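You operate a simulated robot arm through the tools that you are given. There is no shell and no other tool. Be economical: measure what you need, move in short steps, check, and stop when the job is done.

You run a simulated robot arm. Do the job below in one go: nothing can be reset, and whatever is moved stays where it is left.

Task
Tip the meter's sample back into the pink mug.
Fine: yellow cap loose, arm swung away; the cup ends empty on the blue bench.

Only the result counts: the job must be done as asked and must still hold three seconds after the hand-in. Knocking over, shifting, dropping, spilling or breaking anything else fails it. A push-on lid holds only when it is set on centred and level and pressed home; a screw cap is set on level and turned clockwise until tight.

Robot
A 7-joint arm with a two-finger parallel gripper, fixed in place. Base frame: the origin is at the foot of the arm, x ahead of it, y to its left, z up; the work surface is at about z = 860. Units: mm, rad, N and s.
With the tool pointing down near the work surface it reaches from about 240 to 680 mm from the base axis. Its first joint turns from -1.152 to 1.152 rad. Payload 2.4 kg.
Tool frame: the origin (TCP) lies between the finger pads and is the grasp point; the fingertips stand 30 mm ahead of it; z points along the fingers, y is the line along which they close. Largest opening 94 mm; finger width 28, thickness 10; the body of the gripper, 50 by 96 mm, starts 55 mm behind the TCP.
Orientation is that of the tool frame in the base frame, as [roll, pitch, yaw] about the fixed x, y, z axes, in that order (R = Rz(yaw) Ry(pitch) Rx(roll)). With the fingers straight down and closing along the base's y, the tool's x points along the base's -x, its y along +y and its z along -z.

Tools
- The arm moves only by the tool arm_command. Its argument "moves" is a list that holds one entry, the list of rows, each a list of 7 numbers: the shift along the tool's x, y, z in units of 25 mm (1.0 is 25 mm), then the turn, a rotation vector about the tool's x, y, z in units of 6 degrees (1.0 is 6 degrees), then the finger opening in mm, from 0 to 94. In form: [[[tx, ty, tz, rx, ry, rz, jaw], ...]]. A call has 1 to 8 rows; each row shifts and turns the commanded pose from where the row before left it, along the tool's axes as they then stand. A call with a number of a shift or a turn outside -1 to 1 is refused whole. Rows are played at 5 a second. More than 50 mm and 0.15 rad between two rows, or a gripper value outside its range, and nothing of the call is played. Where a pose cannot be reached the arm comes as near as it can. A force on the tool above 90 N (or 10 N above the force at the start of the call, whichever is more), or a blocked arm, ends the call early, and 0.2 s more pass. The fingers move at their own pace (about 153 mm/s each) and stop on an object; they squeeze with about 41 N. The grip force told is the motor's: it shows also when the fingers shut on nothing. Time passes only in rows, and 0.2 s behind the last, so rows that do not move let the fingers close. The reply holds the time, the measured pose of the TCP, the force on the tool along the base axes, the opening and the grip force, in the units named above and with some noise, with the torque about the TCP (base axes, N m) and any sound that the robot's microphone picked up.
- Cameras (640 x 400 px; columns grow to the right, rows downward): "scene" is fixed at [31, 471.4, 1453.3]; the picture's right is [-0.74, -0.67, 0.00], its down [-0.41, 0.45, -0.79] and it looks along [0.54, -0.59, -0.61] (base axes); focal length 291 px, centre (320, 200). "wrist" rides on the gripper at [76, 14, -102] in the tool frame; the picture's right is [-0.18, 0.98, 0.00], its down [-0.75, -0.14, -0.64] and it looks along [-0.63, -0.12, 0.77] (tool axes); focal length 243 px, centre (320, 200). There is no depth. A picture from a camera that has moved, and an enlarged one, comes with that camera's place and axes in the base frame and with its lens. The place of the scene camera against the robot may be out by one fixed shift of up to 25 mm in any direction.
- grab_frame(camera): a new picture of that camera. No time passes.
- enlarge(camera, box): a new picture of the part [left, top, right, bottom] of that camera's present view, enlarged. No time passes.
- finish_job(): hands the job in; it is judged then, once.

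Work in short steps. Places have to be worked out from the pictures, the camera data and where the tool is seen: move nearer, look again, correct. Check each grasp and each placing, and mend what went wrong. You have 120 turns and 68 pictures in all, those below and enlarged ones among them. Open the gripper and draw the arm clear of the work before you hand the job in, unless the task says otherwise; then end with one line.

The tools are called after ">>>" as a command line: name --argument value ..., lists and objects as JSON in quotes. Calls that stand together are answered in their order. arm_command: Moves the arm, as the interface text tells. Its arguments: {"type":"object","properties":{"moves":{"type":"array"}},"required":["moves"]} The other tools are called the same way: grab_frame (camera) takes a picture; enlarge (camera, box) takes an enlarged picture of a part of a camera's view; finish_job () hands the job in.

At the start:

```text
t: 0.0
eef_pos: [416.6, -64.4, 1243.5]
tcp_rot: [3.141, -0.002, -3.141]
ft_force: [0.3, -0.7, -0.1]
ft_torque: [-0.01, 0.01, 0.02]
opening: 94.1
grasp_force: 0.1
```

scene: 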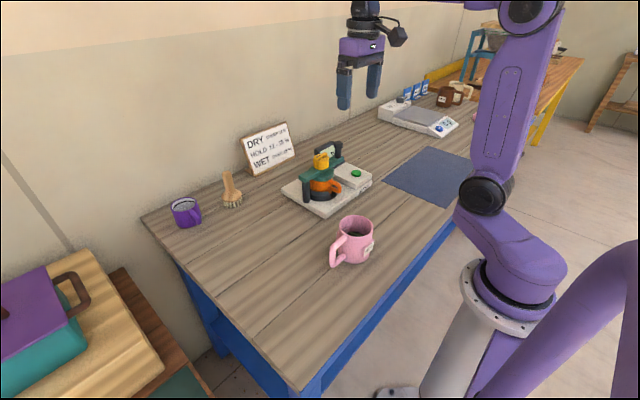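
wrist: 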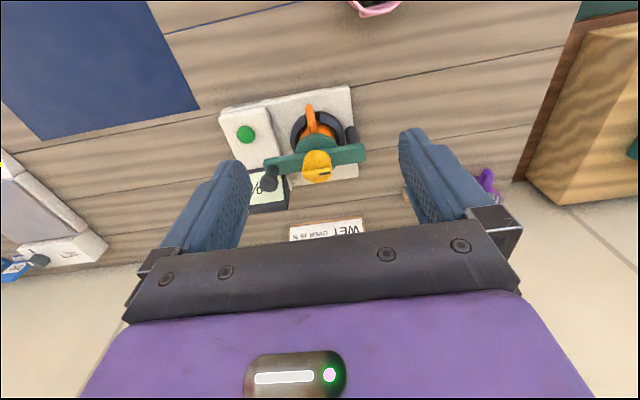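

I'll look closely at the meter and the mug first.

>>> enlarge --camera "scene" --box '[270, 130, 390, 205]'

>>> enlarge --camera "wrist" --box '[210, 70, 380, 250]'

>>> enlarge --camera "scene" --box '[310, 190, 400, 280]'

>>> enlarge --camera "scene" --box '[240, 115, 300, 180]'

```text
5.33 times, centred on (330, 168) of scene
camera zoom: at [31.0, 471.4, 1453.3], right [-0.74, -0.67, 0.0], down [-0.41, 0.45, -0.79], along [0.54, -0.59, -0.61], focal length 1553 px, centre (267, 373)
```

zoom: 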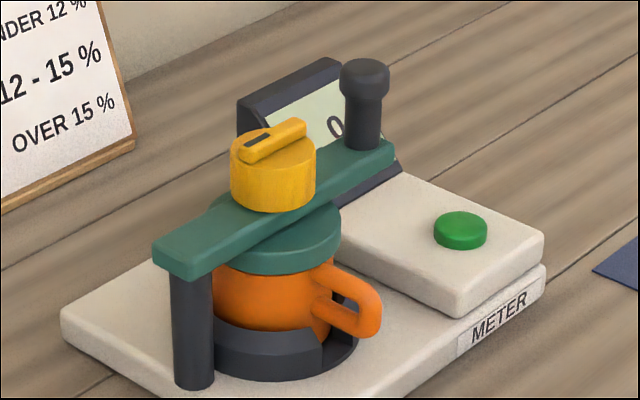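

```text
2.22 times, centred on (295, 160) of wrist
camera zoom: at [340.0, -49.6, 1345.2], right [0.18, 0.98, 0.0], down [0.75, -0.14, 0.64], along [0.63, -0.12, -0.77], focal length 539 px, centre (376, 289)
```

zoom: 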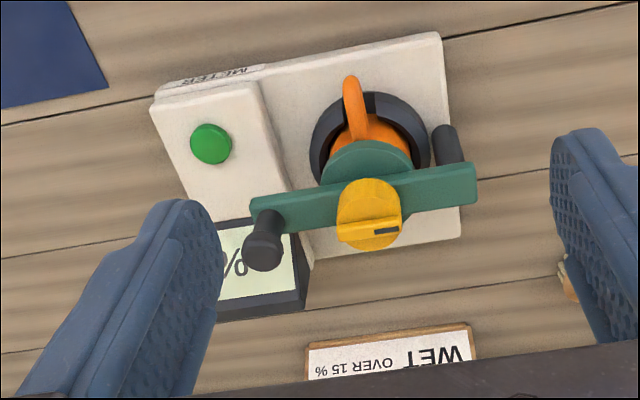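

```text
4.44 times, centred on (355, 235) of scene
camera zoom: at [31.0, 471.4, 1453.3], right [-0.74, -0.67, 0.0], down [-0.41, 0.45, -0.79], along [0.54, -0.59, -0.61], focal length 1294 px, centre (164, 44)
```

zoom: 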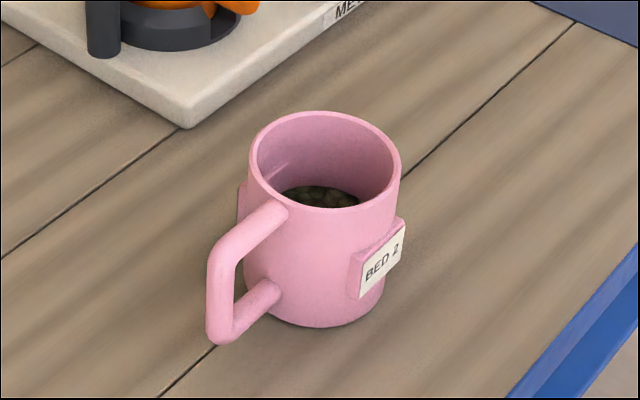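

```text
6.15 times, centred on (270, 148) of scene
camera zoom: at [31.0, 471.4, 1453.3], right [-0.74, -0.67, 0.0], down [-0.41, 0.45, -0.79], along [0.54, -0.59, -0.61], focal length 1792 px, centre (628, 523)
```

zoom: 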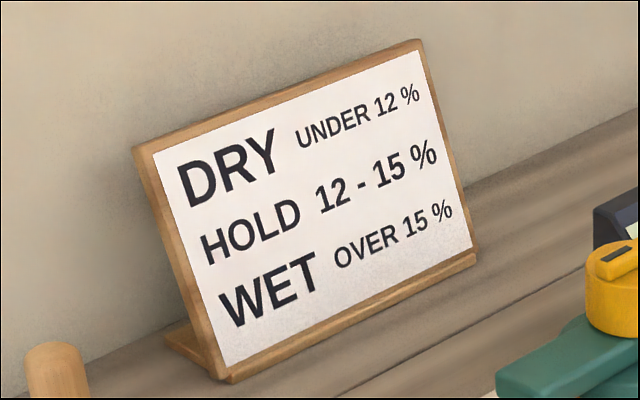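

Cap judged near (545,-95, z~1000). The beam pivots on the post at the +y end and the black grip is at the -y end. I'll move nearer for a second view to triangulate.

>>> arm_command --moves '[[[-0.2, -0.3, 0.85, 0, 0, 0, 94], [-0.2, -0.3, 0.85, 0, 0, 0, 94], [-0.2, -0.3, 0.85, 0, 0, 0, 94], [-0.2, -0.3, 0.85, 0, 0, 0, 94]]]'

>>> grab_frame --camera "wrist"

```text
t: 1.0
eef_pos: [435.8, -95.2, 1158.9]
tcp_rot: [3.139, 0.001, 3.141]
ft_force: [-0.7, -0.5, 0.2]
ft_torque: [0.02, 0.0, -0.03]
opening: 94.0
grasp_force: 0.0
```

```text
61 pictures are left
camera wrist: at [359.7, -79.8, 1260.5], right [0.18, 0.98, 0.0], down [0.75, -0.14, 0.64], along [0.63, -0.12, -0.77], focal length 243 px, centre (320, 200)
```

wrist: 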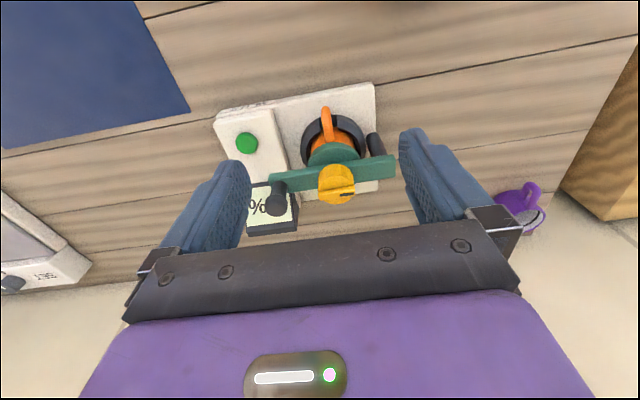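

>>> enlarge --camera "wrist" --box '[205, 75, 405, 245]'

```text
2.35 times, centred on (305, 160) of wrist
camera zoom: at [359.7, -79.8, 1260.5], right [0.18, 0.98, 0.0], down [0.75, -0.14, 0.64], along [0.63, -0.12, -0.77], focal length 571 px, centre (355, 294)
```

zoom: 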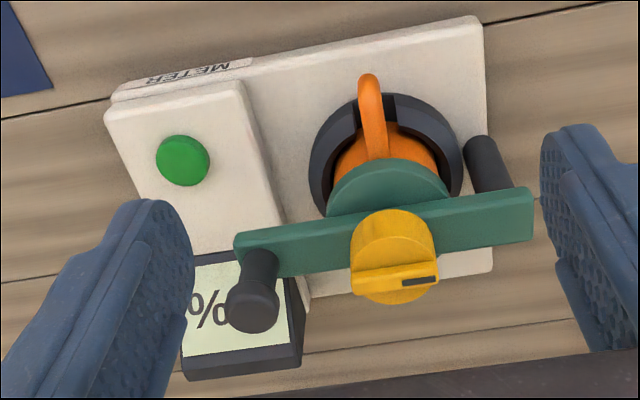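

Triangulation gives the cap's ridge top at about (557,-96,1009), diameter ~46, and the beam runs along y. I'll go above it with the tips still clear, then check.

>>> arm_command --moves '[[[-0.97, 0, 0.7, 0, 0, 0, 80], [-0.97, 0, 0.7, 0, 0, 0, 80], [-0.97, 0, 0.7, 0, 0, 0, 80], [-0.97, 0, 0.7, 0, 0, 0, 80], [-0.97, 0, 0.7, 0, 0, 0, 80]]]'

>>> grab_frame --camera "wrist"

>>> enlarge --camera "scene" --box '[260, 100, 420, 200]'

```text
t: 2.2
eef_pos: [557.8, -94.7, 1071.8]
tcp_rot: [3.14, 0.002, 3.142]
ft_force: [0.0, 0.1, -0.2]
ft_torque: [0.0, -0.02, -0.01]
opening: 80.0
grasp_force: 0.0
```

```text
59 pictures are left
camera wrist: at [481.0, -79.8, 1173.1], right [0.18, 0.98, 0.0], down [0.75, -0.14, 0.64], along [0.63, -0.12, -0.77], focal length 243 px, centre (320, 200)
```

wrist: 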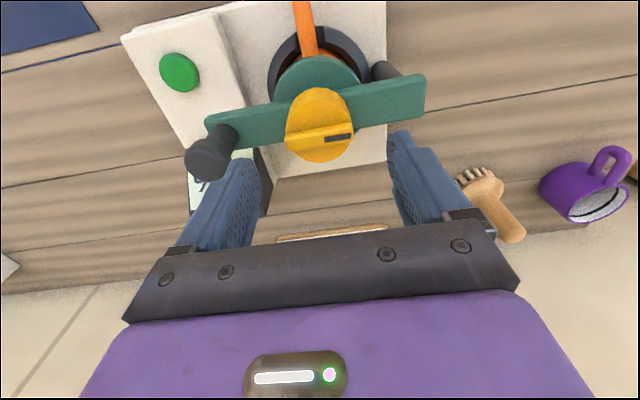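

```text
4.00 times, centred on (340, 150) of scene
camera zoom: at [31.0, 471.4, 1453.3], right [-0.74, -0.67, 0.0], down [-0.41, 0.45, -0.79], along [0.54, -0.59, -0.61], focal length 1164 px, centre (240, 400)
```

zoom: 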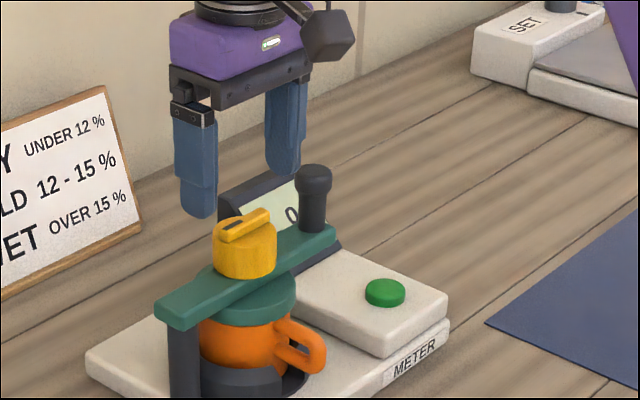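

Ridge top triangulates to (556.5,-94.7,1011), beam top z≈968, and the black grip is at (552,-172). I'll pre-turn 45° clockwise and descend around the cap, with tips just above the beam.

>>> arm_command --moves '[[[0.05, 0, 0.34, 0, 0, 0.95, 70], [0, 0, 0.34, 0, 0, 0.95, 70], [0, 0, 0.34, 0, 0, 0.95, 70], [0, 0, 0.34, 0, 0, 0.95, 70], [0, 0, 0.34, 0, 0, 0.95, 70], [0, 0, 0.34, 0, 0, 0.95, 70], [0, 0, 0.34, 0, 0, 0.95, 70], [0, 0, 0.36, 0, 0, 0.95, 70]]]'

>>> enlarge --camera "scene" --box '[260, 100, 420, 200]'

>>> grab_frame --camera "wrist"

```text
t: 4.0
eef_pos: [560.1, -96.1, 1011.3]
tcp_rot: [3.129, 0.02, 2.349]
ft_force: [-5.7, 0.7, 75.7]
ft_torque: [-2.31, 1.75, 0.71]
opening: 71.6
grasp_force: 1.5
```

```text
4.00 times, centred on (340, 150) of scene
camera zoom: at [29.5, 471.7, 1453.2], right [-0.74, -0.67, 0.0], down [-0.41, 0.45, -0.8], along [0.54, -0.59, -0.61], focal length 1164 px, centre (240, 400)
```

zoom: 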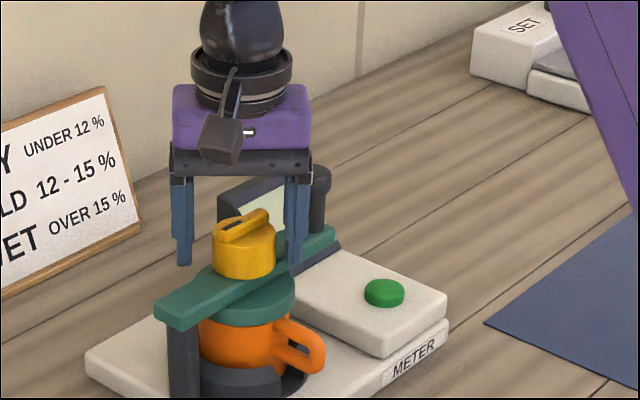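

```text
56 pictures are left
camera wrist: at [514.2, -29.6, 1112.4], right [0.83, 0.56, 0.02], down [0.41, -0.63, 0.66], along [0.38, -0.54, -0.76], focal length 243 px, centre (320, 200)
```

wrist: 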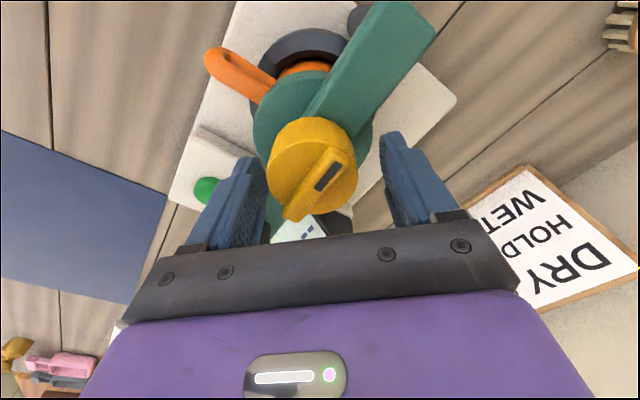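

The reply shows 75 N: one fingertip rests on the beam, so the beam top is near z≈981. I'll raise 8 mm at once and re-read.

>>> arm_command --moves '[[[0, 0, -0.3, 0, 0, 0, 70], [0, 0, -0.2, 0, 0, 0, 70], [0, 0, 0, 0, 0, 0, 70]]]'

>>> enlarge --camera "scene" --box '[270, 130, 390, 205]'

```text
t: 4.8
eef_pos: [556.0, -94.0, 1015.0]
tcp_rot: [-3.14, -0.008, 2.344]
ft_force: [0.0, -0.1, -0.1]
ft_torque: [-0.02, -0.03, -0.04]
opening: 69.9
grasp_force: 0.0
```

```text
5.33 times, centred on (330, 168) of scene
camera zoom: at [31.0, 471.4, 1453.3], right [-0.74, -0.67, 0.0], down [-0.41, 0.45, -0.79], along [0.54, -0.59, -0.61], focal length 1553 px, centre (267, 373)
```

zoom: 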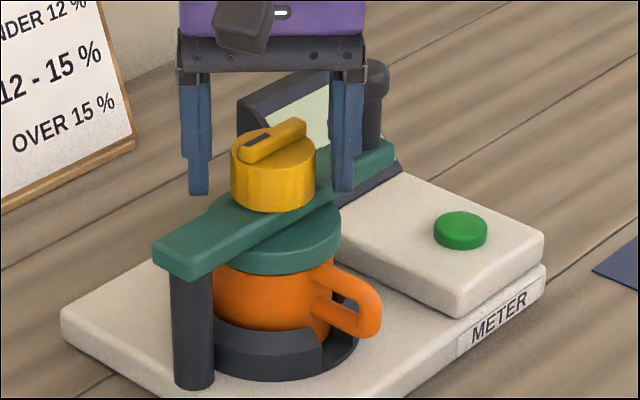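

The meter is unchanged and the force is gone; tips now sit just above the beam at z≈985. I'll close on the cap.

>>> arm_command --moves '[[[0, 0, 0, 0, 0, 0, 50], [0, 0, 0, 0, 0, 0, 44], [0, 0, 0, 0, 0, 0, 36], [0, 0, 0, 0, 0, 0, 36]]]'

```text
t: 5.8
eef_pos: [556.2, -95.2, 1015.0]
tcp_rot: [3.141, -0.002, 2.346]
ft_force: [-4.7, -6.2, -4.4]
ft_torque: [0.59, 1.02, 0.27]
opening: 46.3
grasp_force: 44.9
```

Cap gripped (46.3 mm). Turning counter-clockwise 48°.

>>> arm_command --moves '[[[0, 0, 0, 0, 0, -1, 36], [0, 0, 0, 0, 0, -1, 36], [0, 0, 0, 0, 0, -1, 36], [0, 0, 0, 0, 0, -1, 36], [0, 0, 0, 0, 0, -1, 36], [0, 0, 0, 0, 0, -1, 36], [0, 0, 0, 0, 0, -1, 36], [0, 0, 0, 0, 0, -1, 36]]]'

>>> enlarge --camera "scene" --box '[270, 130, 390, 205]'

```text
t: 7.6
eef_pos: [556.4, -95.3, 1014.8]
tcp_rot: [3.14, -0.001, -3.099]
ft_force: [-0.1, -10.3, -15.7]
ft_torque: [-0.41, 0.73, 0.01]
opening: 46.2
grasp_force: 45.4
```

```text
5.33 times, centred on (330, 168) of scene
camera zoom: at [31.3, 471.0, 1453.4], right [-0.74, -0.67, 0.0], down [-0.41, 0.45, -0.79], along [0.54, -0.59, -0.61], focal length 1553 px, centre (267, 373)
```

zoom: 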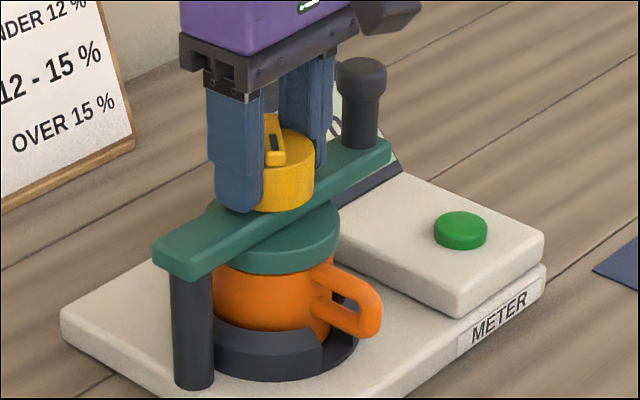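

The cap turned with the hand. Torque is low. Continuing another 48°.

>>> arm_command --moves '[[[0, 0, 0, 0, 0, -1, 36], [0, 0, 0, 0, 0, -1, 36], [0, 0, 0, 0, 0, -1, 36], [0, 0, 0, 0, 0, -1, 36], [0, 0, 0, 0, 0, -1, 36], [0, 0, 0, 0, 0, -1, 36], [0, 0, 0, 0, 0, -1, 36], [0, 0, 0, 0, 0, -1, 36]]]'

>>> enlarge --camera "scene" --box '[270, 130, 390, 205]'

```text
t: 9.4
eef_pos: [559.9, -94.5, 1015.1]
tcp_rot: [-3.135, 0.009, -2.266]
ft_force: [18.7, -11.6, -19.6]
ft_torque: [0.81, 0.26, -1.24]
opening: 46.5
grasp_force: 45.1
```

```text
5.33 times, centred on (330, 168) of scene
camera zoom: at [32.0, 470.9, 1453.4], right [-0.74, -0.67, 0.0], down [-0.41, 0.45, -0.79], along [0.54, -0.59, -0.61], focal length 1553 px, centre (267, 373)
```

zoom: 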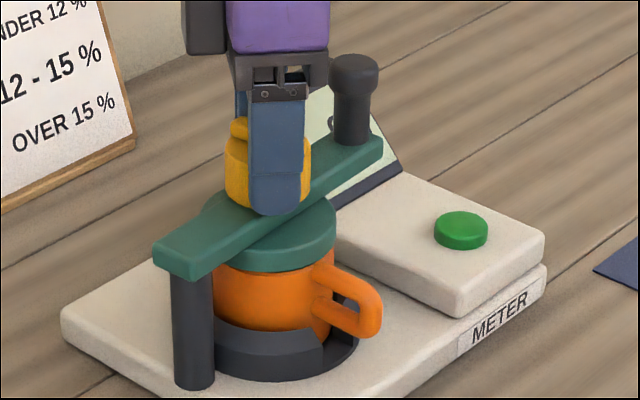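

The beam swung slightly and resisting torque reached 1.24 Nm: the cap seems at its loose stop and the beam is free. I'll open, rise clear and look.

>>> arm_command --moves '[[[0, 0, 0, 0, 0, 0.5, 36], [0, 0, 0, 0, 0, 0, 70], [0, 0, 0, 0, 0, 0, 70], [0, 0, -0.8, 0, 0, 0, 70], [0, 0, -1, 0, 0, 0, 70], [0, 0, -1, 0, 0, 0, 70]]]'

>>> enlarge --camera "scene" --box '[270, 130, 390, 205]'

>>> grab_frame --camera "wrist"

```text
t: 10.8
eef_pos: [556.2, -94.9, 1084.8]
tcp_rot: [-3.141, 0.002, -2.316]
ft_force: [-0.6, -0.5, -0.4]
ft_torque: [-0.01, 0.0, -0.01]
opening: 70.1
grasp_force: 0.0
```

```text
5.33 times, centred on (330, 168) of scene
camera zoom: at [31.0, 471.4, 1453.3], right [-0.74, -0.67, 0.0], down [-0.41, 0.45, -0.79], along [0.54, -0.59, -0.61], focal length 1553 px, centre (267, 373)
```

zoom: 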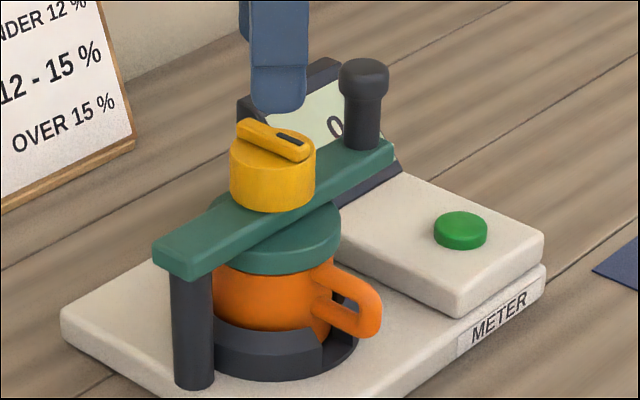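

```text
51 pictures are left
camera wrist: at [493.8, -140.3, 1187.1], right [-0.6, 0.8, 0.0], down [0.61, 0.46, 0.64], along [0.51, 0.39, -0.77], focal length 243 px, centre (320, 200)
```

wrist: 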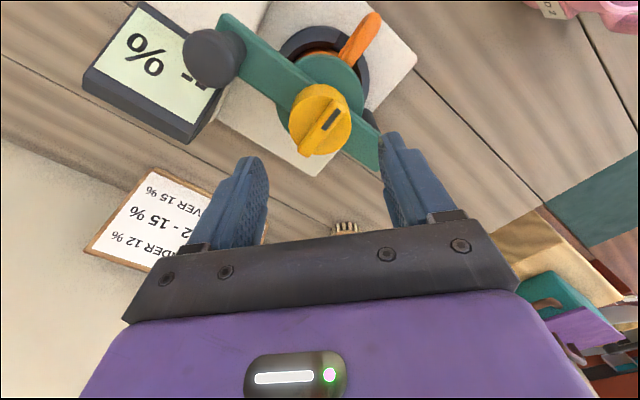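

The beam sprang back, so I'm unsure whether the cap is at its stop or just tight further on. I'll regrip after turning the hand back 48° and test the torque.

>>> arm_command --moves '[[[0, 0, 0, 0, 0, 1, 70], [0, 0, 0, 0, 0, 1, 70], [0, 0, 0.3, 0, 0, 1, 70], [0, 0, 0.5, 0, 0, 1, 70], [0, 0, 0.5, 0, 0, 1, 70], [0, 0, 0.5, 0, 0, 1, 70], [0, 0, 0.5, 0, 0, 1, 70], [0, 0, 0.44, 0, 0, 0.8, 70]]]'

>>> arm_command --moves '[[[0, 0, 0, 0, 0, 0, 50], [0, 0, 0, 0, 0, 0, 44], [0, 0, 0, 0, 0, 0, 36], [0, 0, 0, 0, 0, 0, 36]]]'

>>> arm_command --moves '[[[0, 0, 0, 0, 0, -1, 36], [0, 0, 0, 0, 0, -1, 36]]]'

```text
t: 12.6
eef_pos: [556.3, -93.6, 1016.0]
tcp_rot: [3.139, 0.0, -3.131]
ft_force: [0.1, -0.1, 0.8]
ft_torque: [-0.01, 0.02, 0.02]
opening: 70.0
grasp_force: 0.1
```

```text
t: 13.6
eef_pos: [556.5, -94.3, 1016.1]
tcp_rot: [-3.141, 0.0, -3.132]
ft_force: [0.9, -5.5, -5.8]
ft_torque: [-0.83, -0.18, -0.03]
opening: 47.1
grasp_force: 44.7
```

```text
t: 14.2
eef_pos: [555.8, -96.3, 1016.6]
tcp_rot: [3.141, 0.002, -2.921]
ft_force: [5.0, -7.0, -5.2]
ft_torque: [-0.58, -0.31, -0.37]
opening: 47.1
grasp_force: 45.2
```

Only 0.37 Nm so far; continuing 24° more.

>>> arm_command --moves '[[[0, 0, 0, 0, 0, -1, 36], [0, 0, 0, 0, 0, -1, 36], [0, 0, 0, 0, 0, -1, 36], [0, 0, 0, 0, 0, -1, 36]]]'

>>> enlarge --camera "scene" --box '[270, 130, 390, 205]'

```text
t: 15.2
eef_pos: [557.3, -99.1, 1017.2]
tcp_rot: [-3.137, 0.003, -2.51]
ft_force: [16.5, -28.7, -2.9]
ft_torque: [0.17, -0.09, -1.06]
opening: 47.4
grasp_force: 44.2
```

```text
5.33 times, centred on (330, 168) of scene
camera zoom: at [31.6, 470.5, 1453.6], right [-0.74, -0.67, 0.0], down [-0.41, 0.45, -0.79], along [0.54, -0.59, -0.61], focal length 1553 px, centre (267, 373)
```

zoom: 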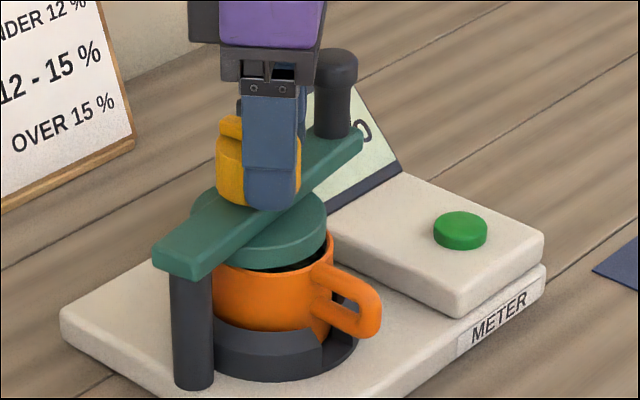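

The beam has begun to swing toward +x and the disc is off the rim, so it is free. I'll release, rise, turn the hand back 90° and look, so I can regrip and carry the beam round.

>>> arm_command --moves '[[[0, 0, 0, 0, 0, 0, 70], [0, 0, 0, 0, 0, 0, 70], [0, 0, -0.8, 0, 0, 1, 70], [0, 0, -1, 0, 0, 1, 70], [0, 0, 0, 0, 0, 1, 70], [0, 0, 0, 0, 0, 1, 70], [0, 0, 0, 0, 0, 1, 70], [0, 0, 0, 0, 0, 1, 70]]]'

>>> arm_command --moves '[[[0, 0, 0, 0, 0, 1, 70], [0, 0, 0, 0, 0, 1, 70], [0, 0, 0, 0, 0, 1, 70], [0, 0, 0, 0, 0, 1, 70], [0, 0, 0, 0, 0, 1, 70], [0, 0, 0, 0, 0, 1, 70], [0, 0, 0, 0, 0, 1, 70], [0, 0, 0, 0, 0, 1, 70]]]'

>>> enlarge --camera "scene" --box '[270, 130, 390, 205]'

>>> grab_frame --camera "wrist"

```text
t: 17.0
eef_pos: [556.2, -94.3, 1061.1]
tcp_rot: [3.141, -0.001, -3.132]
ft_force: [0.4, -0.2, -0.6]
ft_torque: [-0.01, 0.03, -0.04]
opening: 70.2
grasp_force: 0.1
```

```text
t: 18.8
eef_pos: [555.9, -95.4, 1062.2]
tcp_rot: [3.141, -0.001, 2.312]
ft_force: [-0.5, -1.0, -0.4]
ft_torque: [0.01, 0.04, -0.02]
opening: 70.1
grasp_force: 0.0
```

```text
5.33 times, centred on (330, 168) of scene
camera zoom: at [31.0, 471.4, 1453.3], right [-0.74, -0.67, 0.0], down [-0.41, 0.45, -0.79], along [0.54, -0.59, -0.61], focal length 1553 px, centre (267, 373)
```

zoom: 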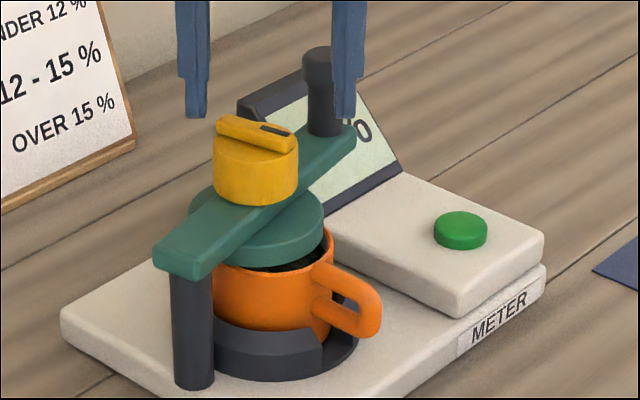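

```text
48 pictures are left
camera wrist: at [515.1, -27.9, 1163.7], right [0.85, 0.53, 0.0], down [0.4, -0.65, 0.64], along [0.34, -0.54, -0.77], focal length 243 px, centre (320, 200)
```

wrist: 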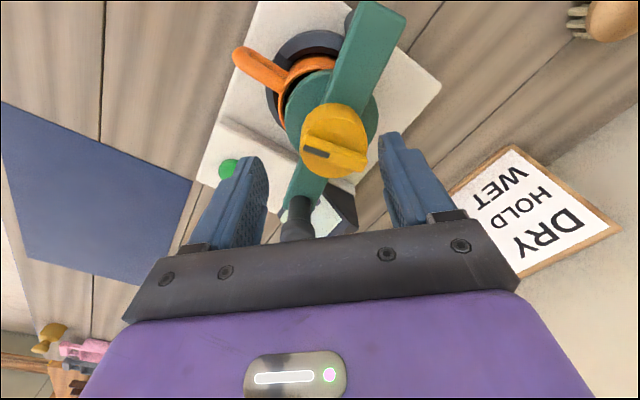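

The beam holds its new position (~10° swung), and the cup is undisturbed. Cap now near (567,-92); I'll descend on it and grip.

>>> arm_command --moves '[[[-0.11, 0.2, 0, 0, 0, 0, 70], [-0.11, 0.19, 0.4, 0, 0, 0, 70], [0, 0, 0.7, 0, 0, 0, 70], [0, 0, 0.7, 0, 0, 0, 70], [0, 0, 0, 0, 0, 0, 55], [0, 0, 0, 0, 0, 0, 46], [0, 0, 0, 0, 0, 0, 36], [0, 0, 0, 0, 0, 0, 36]]]'

```text
t: 20.6
eef_pos: [567.7, -92.0, 1016.1]
tcp_rot: [-3.141, -0.001, 2.315]
ft_force: [1.1, -1.8, -1.6]
ft_torque: [-1.04, 1.03, -0.01]
opening: 48.4
grasp_force: 45.4
```

Cap held with almost no side load. I'll carry the beam along the arc about the post (~(555,-27), radius 66), turning the hand with it; 24° first.

>>> arm_command --moves '[[[-0.132, 0.242, 0, 0, 0, -1, 36], [-0.132, 0.242, 0, 0, 0, -1, 36], [-0.132, 0.242, 0, 0, 0, -1, 36], [-0.132, 0.242, 0, 0, 0, -1, 36]]]'

```text
t: 21.6
eef_pos: [592.6, -81.5, 1016.5]
tcp_rot: [3.139, 0.0, 2.736]
ft_force: [4.2, -6.2, -5.4]
ft_torque: [-0.9, 1.17, -0.02]
opening: 48.5
grasp_force: 45.2
```

Forces are small, so the arc is right. Continuing 48°.

>>> arm_command --moves '[[[-0.132, 0.242, 0, 0, 0, -1, 36], [-0.132, 0.242, 0, 0, 0, -1, 36], [-0.132, 0.242, 0, 0, 0, -1, 36], [-0.132, 0.242, 0, 0, 0, -1, 36], [-0.132, 0.242, 0, 0, 0, -1, 36], [-0.132, 0.242, 0, 0, 0, -1, 36], [-0.132, 0.242, 0, 0, 0, -1, 36], [-0.132, 0.242, 0, 0, 0, -1, 36]]]'

>>> enlarge --camera "scene" --box '[250, 110, 410, 210]'

```text
t: 23.4
eef_pos: [620.5, -33.9, 1016.1]
tcp_rot: [3.14, 0.005, -2.71]
ft_force: [19.3, -2.4, -15.3]
ft_torque: [-1.32, -0.08, 0.0]
opening: 48.4
grasp_force: 44.9
```

```text
4.00 times, centred on (330, 160) of scene
camera zoom: at [31.9, 471.3, 1453.3], right [-0.74, -0.67, 0.0], down [-0.41, 0.45, -0.79], along [0.54, -0.59, -0.61], focal length 1164 px, centre (280, 360)
```

zoom: 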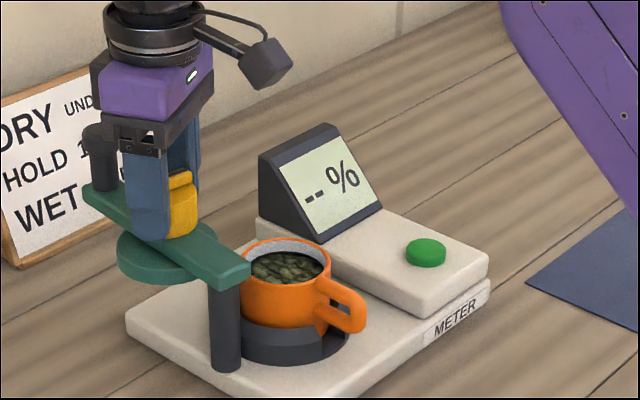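

Beam swung ~85°, cup fully exposed with its sample. Releasing and rising clear.

>>> arm_command --moves '[[[0, 0, 0, 0, 0, 0, 70], [0, 0, 0, 0, 0, 0, 70], [0, 0, -0.8, 0, 0, 0, 70], [0, 0, -1, 0, 0, 0, 70], [0, 0, -1, 0, 0, 0, 70], [0, 0, -0.5, 0, 0, 0, 70]]]'

>>> arm_command --moves '[[[1, 0, 0, 0, 0, 0.6, 80], [1, 0, 0, 0, 0, 0.6, 80], [1, -0.5, 0, 0, 0, 0.6, 80], [1, -0.5, 0, 0, 0, 0.6, 80], [1, -0.5, 0, 0, 0, 0.6, 80], [1, -0.5, 0, 0, 0, 0.6, 80], [1, 0, 0, 0, 0, 0.6, 80]]]'

>>> grab_frame --camera "wrist"

>>> grab_frame --camera "scene"

```text
t: 24.8
eef_pos: [619.0, -35.9, 1100.6]
tcp_rot: [3.139, 0.002, -2.713]
ft_force: [0.1, 0.3, 0.6]
ft_torque: [0.01, -0.02, 0.0]
opening: 70.0
grasp_force: 0.1
```

```text
t: 26.4
eef_pos: [461.4, -125.8, 1099.0]
tcp_rot: [3.141, 0.0, 3.13]
ft_force: [0.5, -0.2, -0.2]
ft_torque: [-0.01, 0.02, -0.01]
opening: 80.1
grasp_force: 0.2
```

```text
46 pictures are left
camera wrist: at [385.0, -110.4, 1200.6], right [0.2, 0.98, 0.0], down [0.75, -0.15, 0.64], along [0.63, -0.12, -0.77], focal length 243 px, centre (320, 200)
```

wrist: 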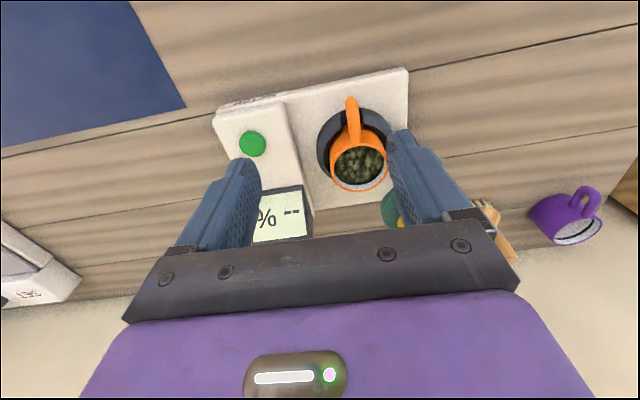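

```text
45 pictures are left
```

scene: 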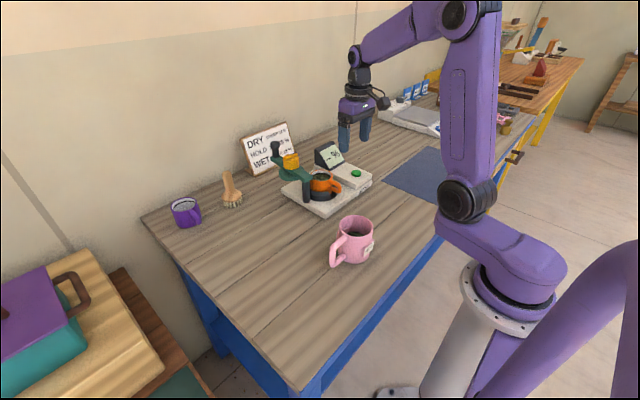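

Beam swung away, and nothing else moved. Now I'll measure the cup and handle from this viewpoint.

>>> enlarge --camera "wrist" --box '[290, 70, 430, 210]'

>>> enlarge --camera "scene" --box '[260, 130, 390, 220]'

```text
2.86 times, centred on (360, 140) of wrist
camera zoom: at [385.0, -110.4, 1200.6], right [0.2, 0.98, 0.0], down [0.75, -0.15, 0.64], along [0.63, -0.12, -0.77], focal length 693 px, centre (206, 371)
```

zoom: 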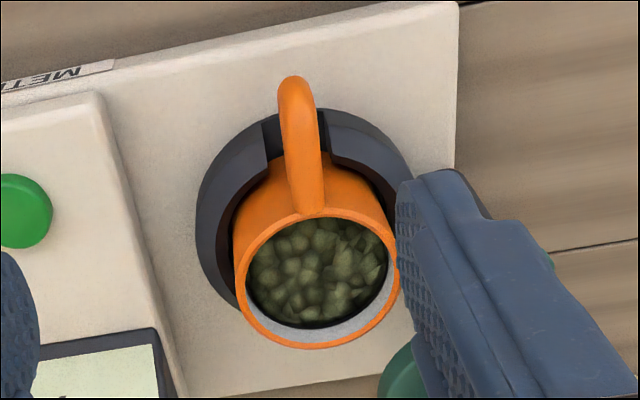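

```text
4.44 times, centred on (325, 175) of scene
camera zoom: at [31.1, 471.4, 1453.3], right [-0.74, -0.67, 0.0], down [-0.41, 0.45, -0.79], along [0.54, -0.59, -0.61], focal length 1294 px, centre (298, 311)
```

zoom: 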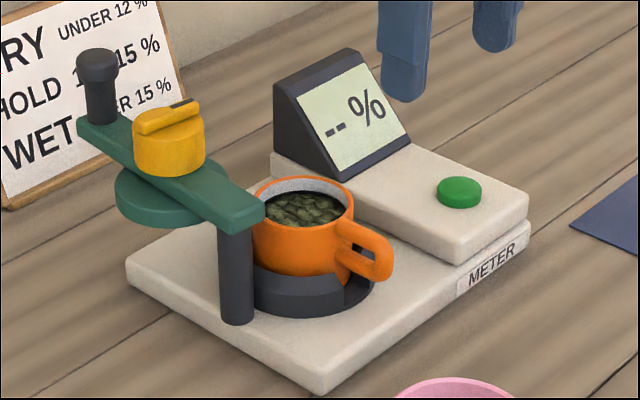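

Rim centre ≈(556,-93), z≈940, diameter ~71; handle bar ≈(482,-92,918) pointing to the robot. Plan: grip the handle from the robot's side with the tool slanted, then pitch past vertical over the mug. First I'll test in free air whether the backward pitch is reachable.

>>> arm_command --moves '[[[0.5, 0, -0.6, 0, 1, 0, 60], [0, 0, 0, 0, 1, 0, 60], [0, 0, 0, 0, 1, 0, 60], [0, 0, 0, 0, 1, 0, 60], [0, 0, 0, 0, 1, 0, 60], [0, 0, 0, 0, 1, 0, 60], [0, 0, 0, 0, 1, 0, 60], [0, 0, 0, 0, 1, 0, 60]]]'

>>> arm_command --moves '[[[0, 0, 0, 0, 1, 0, 60], [0, 0, 0, 0, 1, 0, 60], [0, 0, 0, 0, 1, 0, 60], [0, 0, 0, 0, 0, 0, 60]]]'

```text
t: 28.2
eef_pos: [443.0, -125.8, 1114.1]
tcp_rot: [3.14, -0.838, 3.133]
ft_force: [0.7, -0.3, -0.3]
ft_torque: [0.0, 0.01, -0.04]
opening: 60.0
grasp_force: 0.0
out of reach, approached as far as the arm can: row 8
```

```text
t: 29.2
eef_pos: [344.3, -155.6, 1113.2]
tcp_rot: [3.139, -1.151, 3.135]
ft_force: [-0.3, -0.3, 0.3]
ft_torque: [-0.03, 0.02, -0.01]
opening: 60.2
grasp_force: 0.1
out of reach, approached as far as the arm can: row 1, 2, 3
```

It reached 66° back-tilt near x≈344, which is where the pour will happen, so the plan is feasible. From this pose the wrist camera should see the mug; I'll look.

>>> grab_frame --camera "wrist"

```text
42 pictures are left
camera wrist: at [407.4, -141.3, 1224.1], right [0.08, 0.98, -0.17], down [0.89, -0.15, -0.43], along [-0.45, -0.11, -0.89], focal length 243 px, centre (320, 200)
```

wrist: 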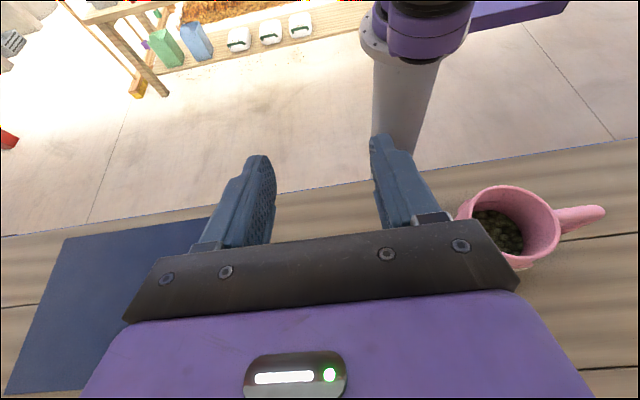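

Mug rim centre ≈(337,17), z≈950. Now I'll go back to vertical and on to the slanted-forward grip attitude, high up.

>>> arm_command --moves '[[[0, 0, 0, 0, -1, 0, 60], [0, 0, 0, 0, -1, 0, 60], [0, 0, 0, 0, -1, 0, 60], [0, 0, 0, 0, -1, 0, 60], [0, 0, 0, 0, -1, 0, 60], [0, 0, 0, 0, -1, 0, 60], [0, 0, 0, 0, -1, 0, 60], [0, 0, 0, 0, -1, 0, 60]]]'

>>> arm_command --moves '[[[0, 0, 0, 0, -1, 0, 60], [0, 0, 0, 0, -1, 0, 60], [0, 0, 0, 0, -1, 0, 60], [0, 0, 0, 0, -1, 0, 60], [0, 0, 0, 0, -1, 0, 60], [0, 0, 0, 0, -1, 0, 60], [0, 0, 0, 0, -1, 0, 60], [0, 0, 0, 0, -1, 0, 60]]]'

>>> arm_command --moves '[[[0, 0, 0, 0, -1, 0, 50], [0, 0, 0, 0, -1, 0, 50], [0, 0, 0, 0, -1, 0, 50], [0, 0, 0, 0, -1, 0, 50], [0, 0, 0, 0, -1, 0, 50]]]'

```text
t: 31.0
eef_pos: [345.0, -155.6, 1113.0]
tcp_rot: [3.139, -0.312, 3.132]
ft_force: [0.3, -0.3, -0.7]
ft_torque: [-0.04, -0.03, -0.02]
opening: 59.9
grasp_force: 0.0
```

```text
t: 32.8
eef_pos: [345.9, -154.8, 1113.1]
tcp_rot: [3.139, 0.524, 3.131]
ft_force: [-0.2, 0.5, -0.3]
ft_torque: [0.0, 0.0, 0.01]
opening: 59.9
grasp_force: 0.0
```

```text
t: 34.0
eef_pos: [373.5, -153.4, 1134.8]
tcp_rot: [3.132, 0.905, 3.13]
ft_force: [0.0, -0.4, -1.1]
ft_torque: [0.01, 0.01, -0.02]
opening: 50.1
grasp_force: 0.0
out of reach, approached as far as the arm can: row 3, 4, 5
```

Tilt limit is 52° this close in; farther out should allow more. I'll move to above the handle, ~(468,-92,1040).

>>> arm_command --moves '[[[0.11, 0.41, 0.89, 0, 0, 0, 50], [0.11, 0.41, 0.89, 0, 0, 0, 50], [0.11, 0.41, 0.89, 0, 0, 0, 50], [0.11, 0.41, 0.89, 0, 0, 0, 50], [0.11, 0.41, 0.89, 0, 0, 0, 50], [0.11, 0.41, 0.89, 0, 0, 0, 50]]]'

>>> arm_command --moves '[[[0, 0, 0, 0, -0.7, 0, 50], [0, 0, 0, 0, -0.7, 0, 50]]]'

>>> grab_frame --camera "wrist"

>>> enlarge --camera "scene" --box '[270, 90, 430, 210]'

```text
t: 35.4
eef_pos: [474.9, -104.2, 1063.7]
tcp_rot: [3.14, 0.938, 3.131]
ft_force: [0.2, -0.8, 1.1]
ft_torque: [-0.01, 0.02, 0.01]
opening: 49.8
grasp_force: 0.1
out of reach, approached as far as the arm can: row 1, 3, 4, 5
```

```text
t: 36.0
eef_pos: [493.3, -114.0, 1069.9]
tcp_rot: [3.124, 1.081, 3.116]
ft_force: [0.0, 0.4, 0.1]
ft_torque: [0.0, 0.0, 0.03]
opening: 49.9
grasp_force: 0.0
out of reach, approached as far as the arm can: row 1, 2
```

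```text
41 pictures are left
camera wrist: at [365.7, -98.7, 1050.3], right [0.1, 0.98, 0.17], down [-0.21, -0.15, 0.97], along [0.97, -0.13, 0.2], focal length 243 px, centre (320, 200)
```

wrist: 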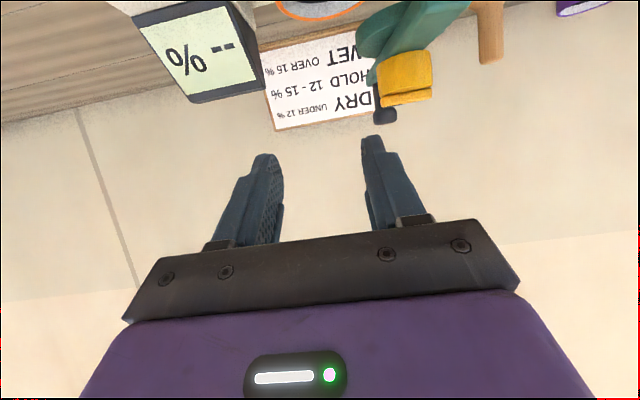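

```text
3.33 times, centred on (350, 150) of scene
camera zoom: at [31.0, 471.4, 1453.3], right [-0.74, -0.67, 0.0], down [-0.41, 0.45, -0.79], along [0.54, -0.59, -0.61], focal length 970 px, centre (220, 367)
```

zoom: 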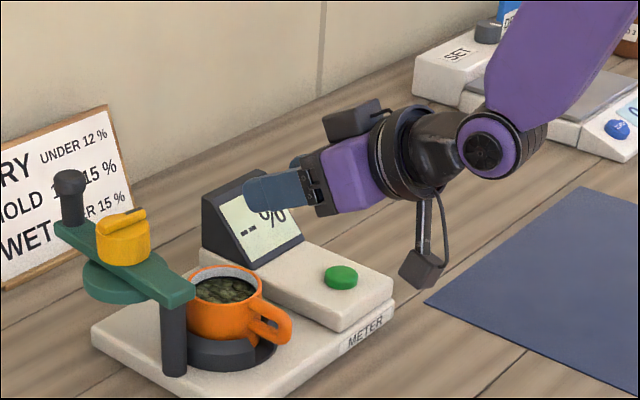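

Pitch 62° reached here at (493,-114,1070). I'll go down and across to above the handle at about (465,-92,985), keeping attitude.

>>> arm_command --moves '[[[0.88, 0.22, 0.15, 0, 0, 0, 50], [0.88, 0.22, 0.15, 0, 0, 0, 50], [0.88, 0.22, 0.15, 0, 0, 0, 50], [0.88, 0.22, 0.15, 0, 0, 0, 50]]]'

>>> enlarge --camera "scene" --box '[270, 110, 430, 230]'

```text
t: 37.0
eef_pos: [496.1, -112.0, 1052.3]
tcp_rot: [3.082, 1.077, 3.077]
ft_force: [0.2, 0.8, -0.7]
ft_torque: [0.0, 0.01, -0.03]
opening: 49.9
grasp_force: 0.0
out of reach, approached as far as the arm can: row 1, 2, 3, 4
```

```text
3.33 times, centred on (350, 170) of scene
camera zoom: at [31.0, 471.4, 1453.3], right [-0.74, -0.67, 0.0], down [-0.41, 0.45, -0.79], along [0.54, -0.59, -0.61], focal length 970 px, centre (220, 300)
```

zoom: 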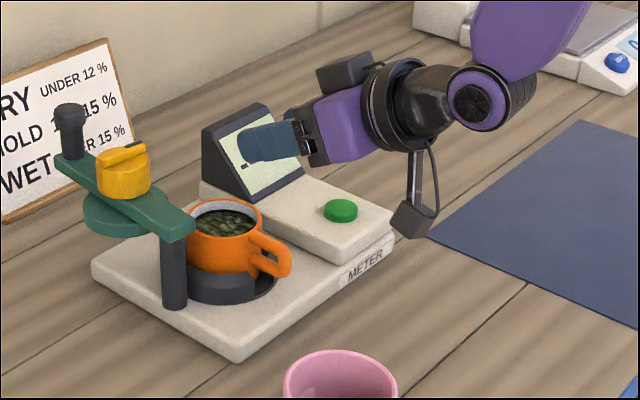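

The forward tilt is joint-limited lower down. I'll reduce the tilt to ~45° and move toward above the handle.

>>> arm_command --moves '[[[0, 0, 0, 0, 1, 0, 50], [0, 0, 0, 0, 1, 0, 50], [0, 0, 0, 0, 1, 0, 50]]]'

>>> arm_command --moves '[[[0.72, 0.27, 0.32, 0, 0, 0, 50], [0.72, 0.27, 0.32, 0, 0, 0, 50], [0.72, 0.27, 0.32, 0, 0, 0, 50]]]'

```text
t: 37.8
eef_pos: [495.3, -112.6, 1052.7]
tcp_rot: [3.139, 0.767, 3.129]
ft_force: [0.5, 0.0, 0.2]
ft_torque: [0.01, -0.02, -0.01]
opening: 50.1
grasp_force: 0.0
```

```text
t: 38.6
eef_pos: [473.7, -90.3, 998.0]
tcp_rot: [3.14, 0.77, 3.128]
ft_force: [-0.3, -0.1, -0.1]
ft_torque: [-0.02, -0.04, -0.01]
opening: 50.3
grasp_force: 0.0
```

Pitch 44° holds at (474,-90,998). I'll try 10° more tilt here to see how far it goes.

>>> arm_command --moves '[[[0, 0, 0, 0, -0.7, 0, 50], [0, 0, 0, 0, -0.7, 0, 50]]]'

>>> enlarge --camera "scene" --box '[270, 110, 430, 230]'

```text
t: 39.2
eef_pos: [473.8, -92.0, 998.5]
tcp_rot: [3.141, 0.918, 3.129]
ft_force: [0.6, 0.5, -0.1]
ft_torque: [0.0, 0.0, -0.01]
opening: 50.1
grasp_force: 0.0
```

```text
3.33 times, centred on (350, 170) of scene
camera zoom: at [31.0, 471.4, 1453.3], right [-0.74, -0.67, 0.0], down [-0.41, 0.45, -0.79], along [0.54, -0.59, -0.61], focal length 970 px, centre (220, 300)
```

zoom: 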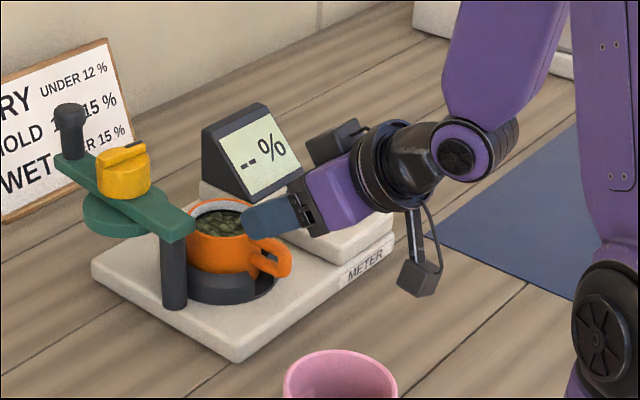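

52.6° is fine here. Descending in half steps toward the handle with the fingers open 50.

>>> arm_command --moves '[[[0.57, 0, 0.39, 0, 0, 0, 50], [0.57, 0, 0.39, 0, 0, 0, 50]]]'

>>> enlarge --camera "scene" --box '[290, 140, 410, 220]'

>>> grab_frame --camera "wrist"

```text
t: 39.8
eef_pos: [471.3, -92.4, 963.1]
tcp_rot: [3.137, 0.917, 3.13]
ft_force: [0.4, -0.2, -0.7]
ft_torque: [0.02, 0.01, 0.01]
opening: 50.2
grasp_force: 0.2
```

```text
5.00 times, centred on (350, 180) of scene
camera zoom: at [31.1, 471.4, 1453.3], right [-0.74, -0.67, 0.0], down [-0.41, 0.45, -0.79], along [0.54, -0.59, -0.61], focal length 1456 px, centre (170, 300)
```

zoom: 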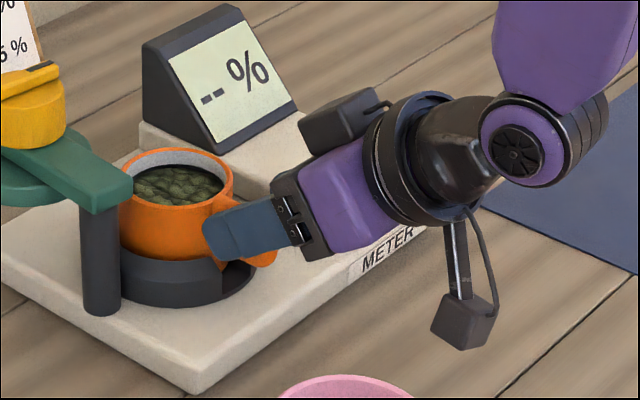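

```text
36 pictures are left
camera wrist: at [343.6, -75.4, 965.2], right [0.12, 0.98, 0.15], down [-0.05, -0.14, 0.99], along [0.99, -0.13, 0.03], focal length 243 px, centre (320, 200)
```

wrist: 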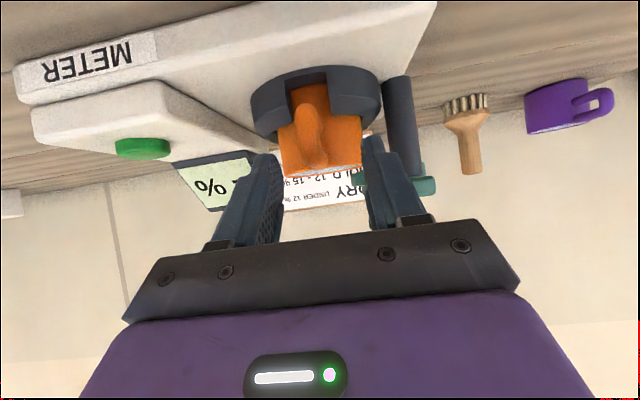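

The camera now looks straight at the handle. I'll zoom to judge its height.

>>> enlarge --camera "wrist" --box '[240, 50, 400, 190]'

```text
2.86 times, centred on (320, 120) of wrist
camera zoom: at [343.6, -75.4, 965.2], right [0.12, 0.98, 0.15], down [-0.05, -0.14, 0.99], along [0.99, -0.13, 0.03], focal length 693 px, centre (320, 429)
```

zoom: 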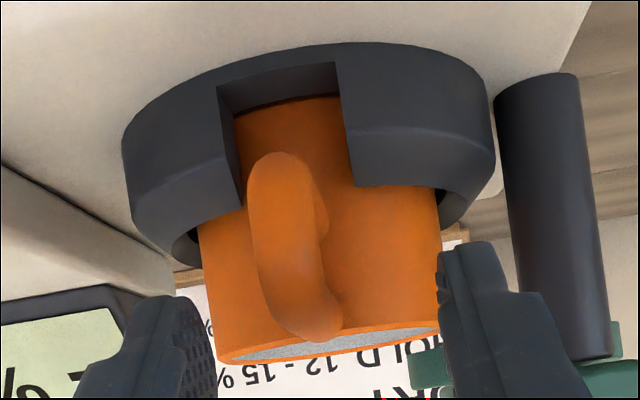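

Bar centre ≈(482,-93.5,926), thickness ~12.5; ring top z≈914. Moving the TCP to ≈(469,-93.5,936) so the fingertips straddle the bar.

>>> arm_command --moves '[[[0.46, -0.02, 0.3, 0, 0, 0, 50], [0.46, -0.02, 0.3, 0, 0, 0, 50]]]'

>>> enlarge --camera "wrist" --box '[240, 50, 400, 190]'

>>> enlarge --camera "scene" --box '[300, 150, 380, 210]'

```text
t: 40.4
eef_pos: [468.9, -92.8, 935.7]
tcp_rot: [3.137, 0.914, 3.129]
ft_force: [-0.6, -0.2, 0.1]
ft_torque: [0.01, 0.01, -0.01]
opening: 49.9
grasp_force: 0.1
```

```text
2.86 times, centred on (320, 120) of wrist
camera zoom: at [341.4, -76.3, 937.6], right [0.12, 0.98, 0.15], down [-0.05, -0.14, 0.99], along [0.99, -0.13, 0.03], focal length 693 px, centre (320, 429)
```

zoom: 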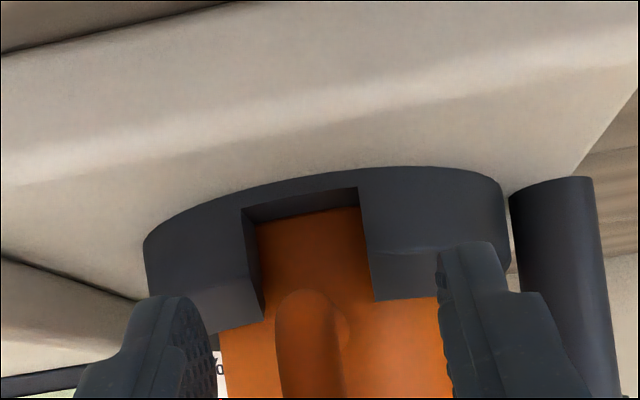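

```text
6.67 times, centred on (340, 180) of scene
camera zoom: at [31.1, 471.4, 1453.3], right [-0.74, -0.67, 0.0], down [-0.41, 0.45, -0.79], along [0.54, -0.59, -0.61], focal length 1941 px, centre (187, 333)
```

zoom: 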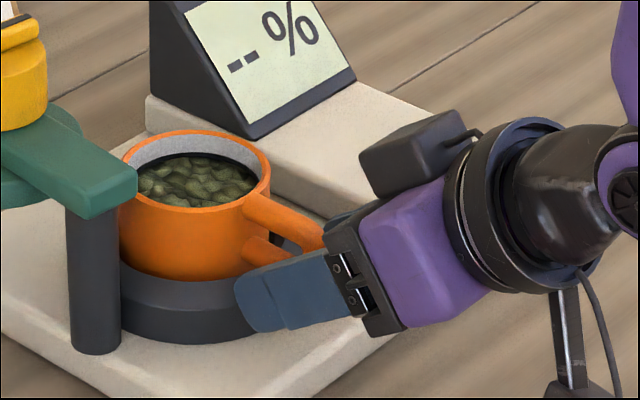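

The bar lies between the fingers, centred within 1 mm. Closing on it.

>>> arm_command --moves '[[[0, -0.02, 0, 0, 0, 0, 30], [0, 0, 0, 0, 0, 0, 16], [0, 0, 0, 0, 0, 0, 5], [0, 0, 0, 0, 0, 0, 5], [0, 0, 0, 0, 0, 0, 5]]]'

>>> enlarge --camera "scene" --box '[300, 150, 380, 210]'

```text
t: 41.6
eef_pos: [468.8, -93.1, 936.5]
tcp_rot: [3.138, 0.916, 3.13]
ft_force: [1.1, 0.9, 1.3]
ft_torque: [-0.02, -0.02, 0.0]
opening: 15.7
grasp_force: 41.3
```

```text
6.67 times, centred on (340, 180) of scene
camera zoom: at [31.1, 471.4, 1453.3], right [-0.74, -0.67, 0.0], down [-0.41, 0.45, -0.79], along [0.54, -0.59, -0.61], focal length 1941 px, centre (187, 333)
```

zoom: 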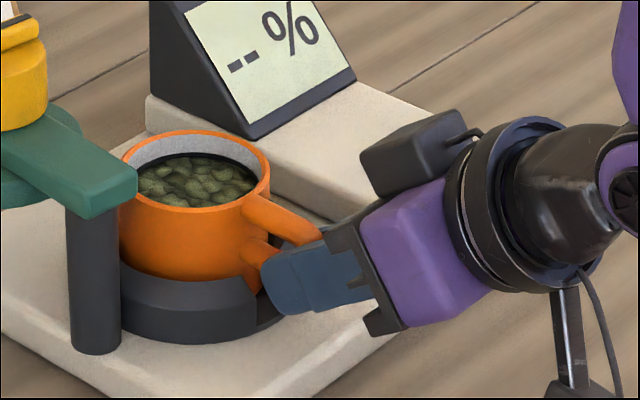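

Gripped (15.7 mm), cup undisturbed. Lifting 12 mm straight up and checking for sag.

>>> arm_command --moves '[[[-0.19, 0, -0.146, 0, 0, 0, 5], [-0.19, 0, -0.146, 0, 0, 0, 5], [0, 0, 0, 0, 0, 0, 5]]]'

>>> enlarge --camera "scene" --box '[300, 150, 380, 210]'

```text
t: 42.4
eef_pos: [469.2, -92.9, 947.7]
tcp_rot: [3.138, 0.916, 3.131]
ft_force: [0.4, -0.8, -2.2]
ft_torque: [0.02, 0.16, 0.0]
opening: 15.2
grasp_force: 40.6
```

```text
6.67 times, centred on (340, 180) of scene
camera zoom: at [31.1, 471.4, 1453.3], right [-0.74, -0.67, 0.0], down [-0.41, 0.45, -0.79], along [0.54, -0.59, -0.61], focal length 1941 px, centre (187, 333)
```

zoom: 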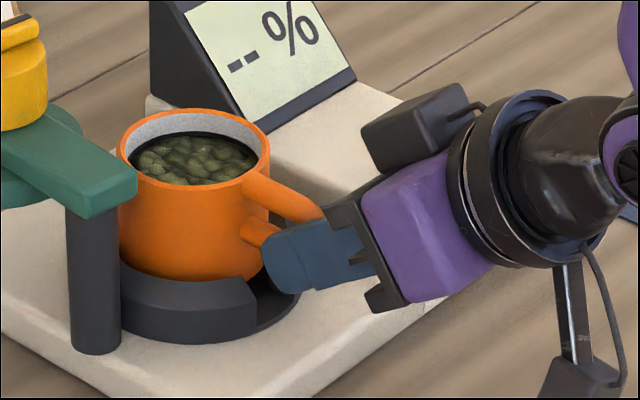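

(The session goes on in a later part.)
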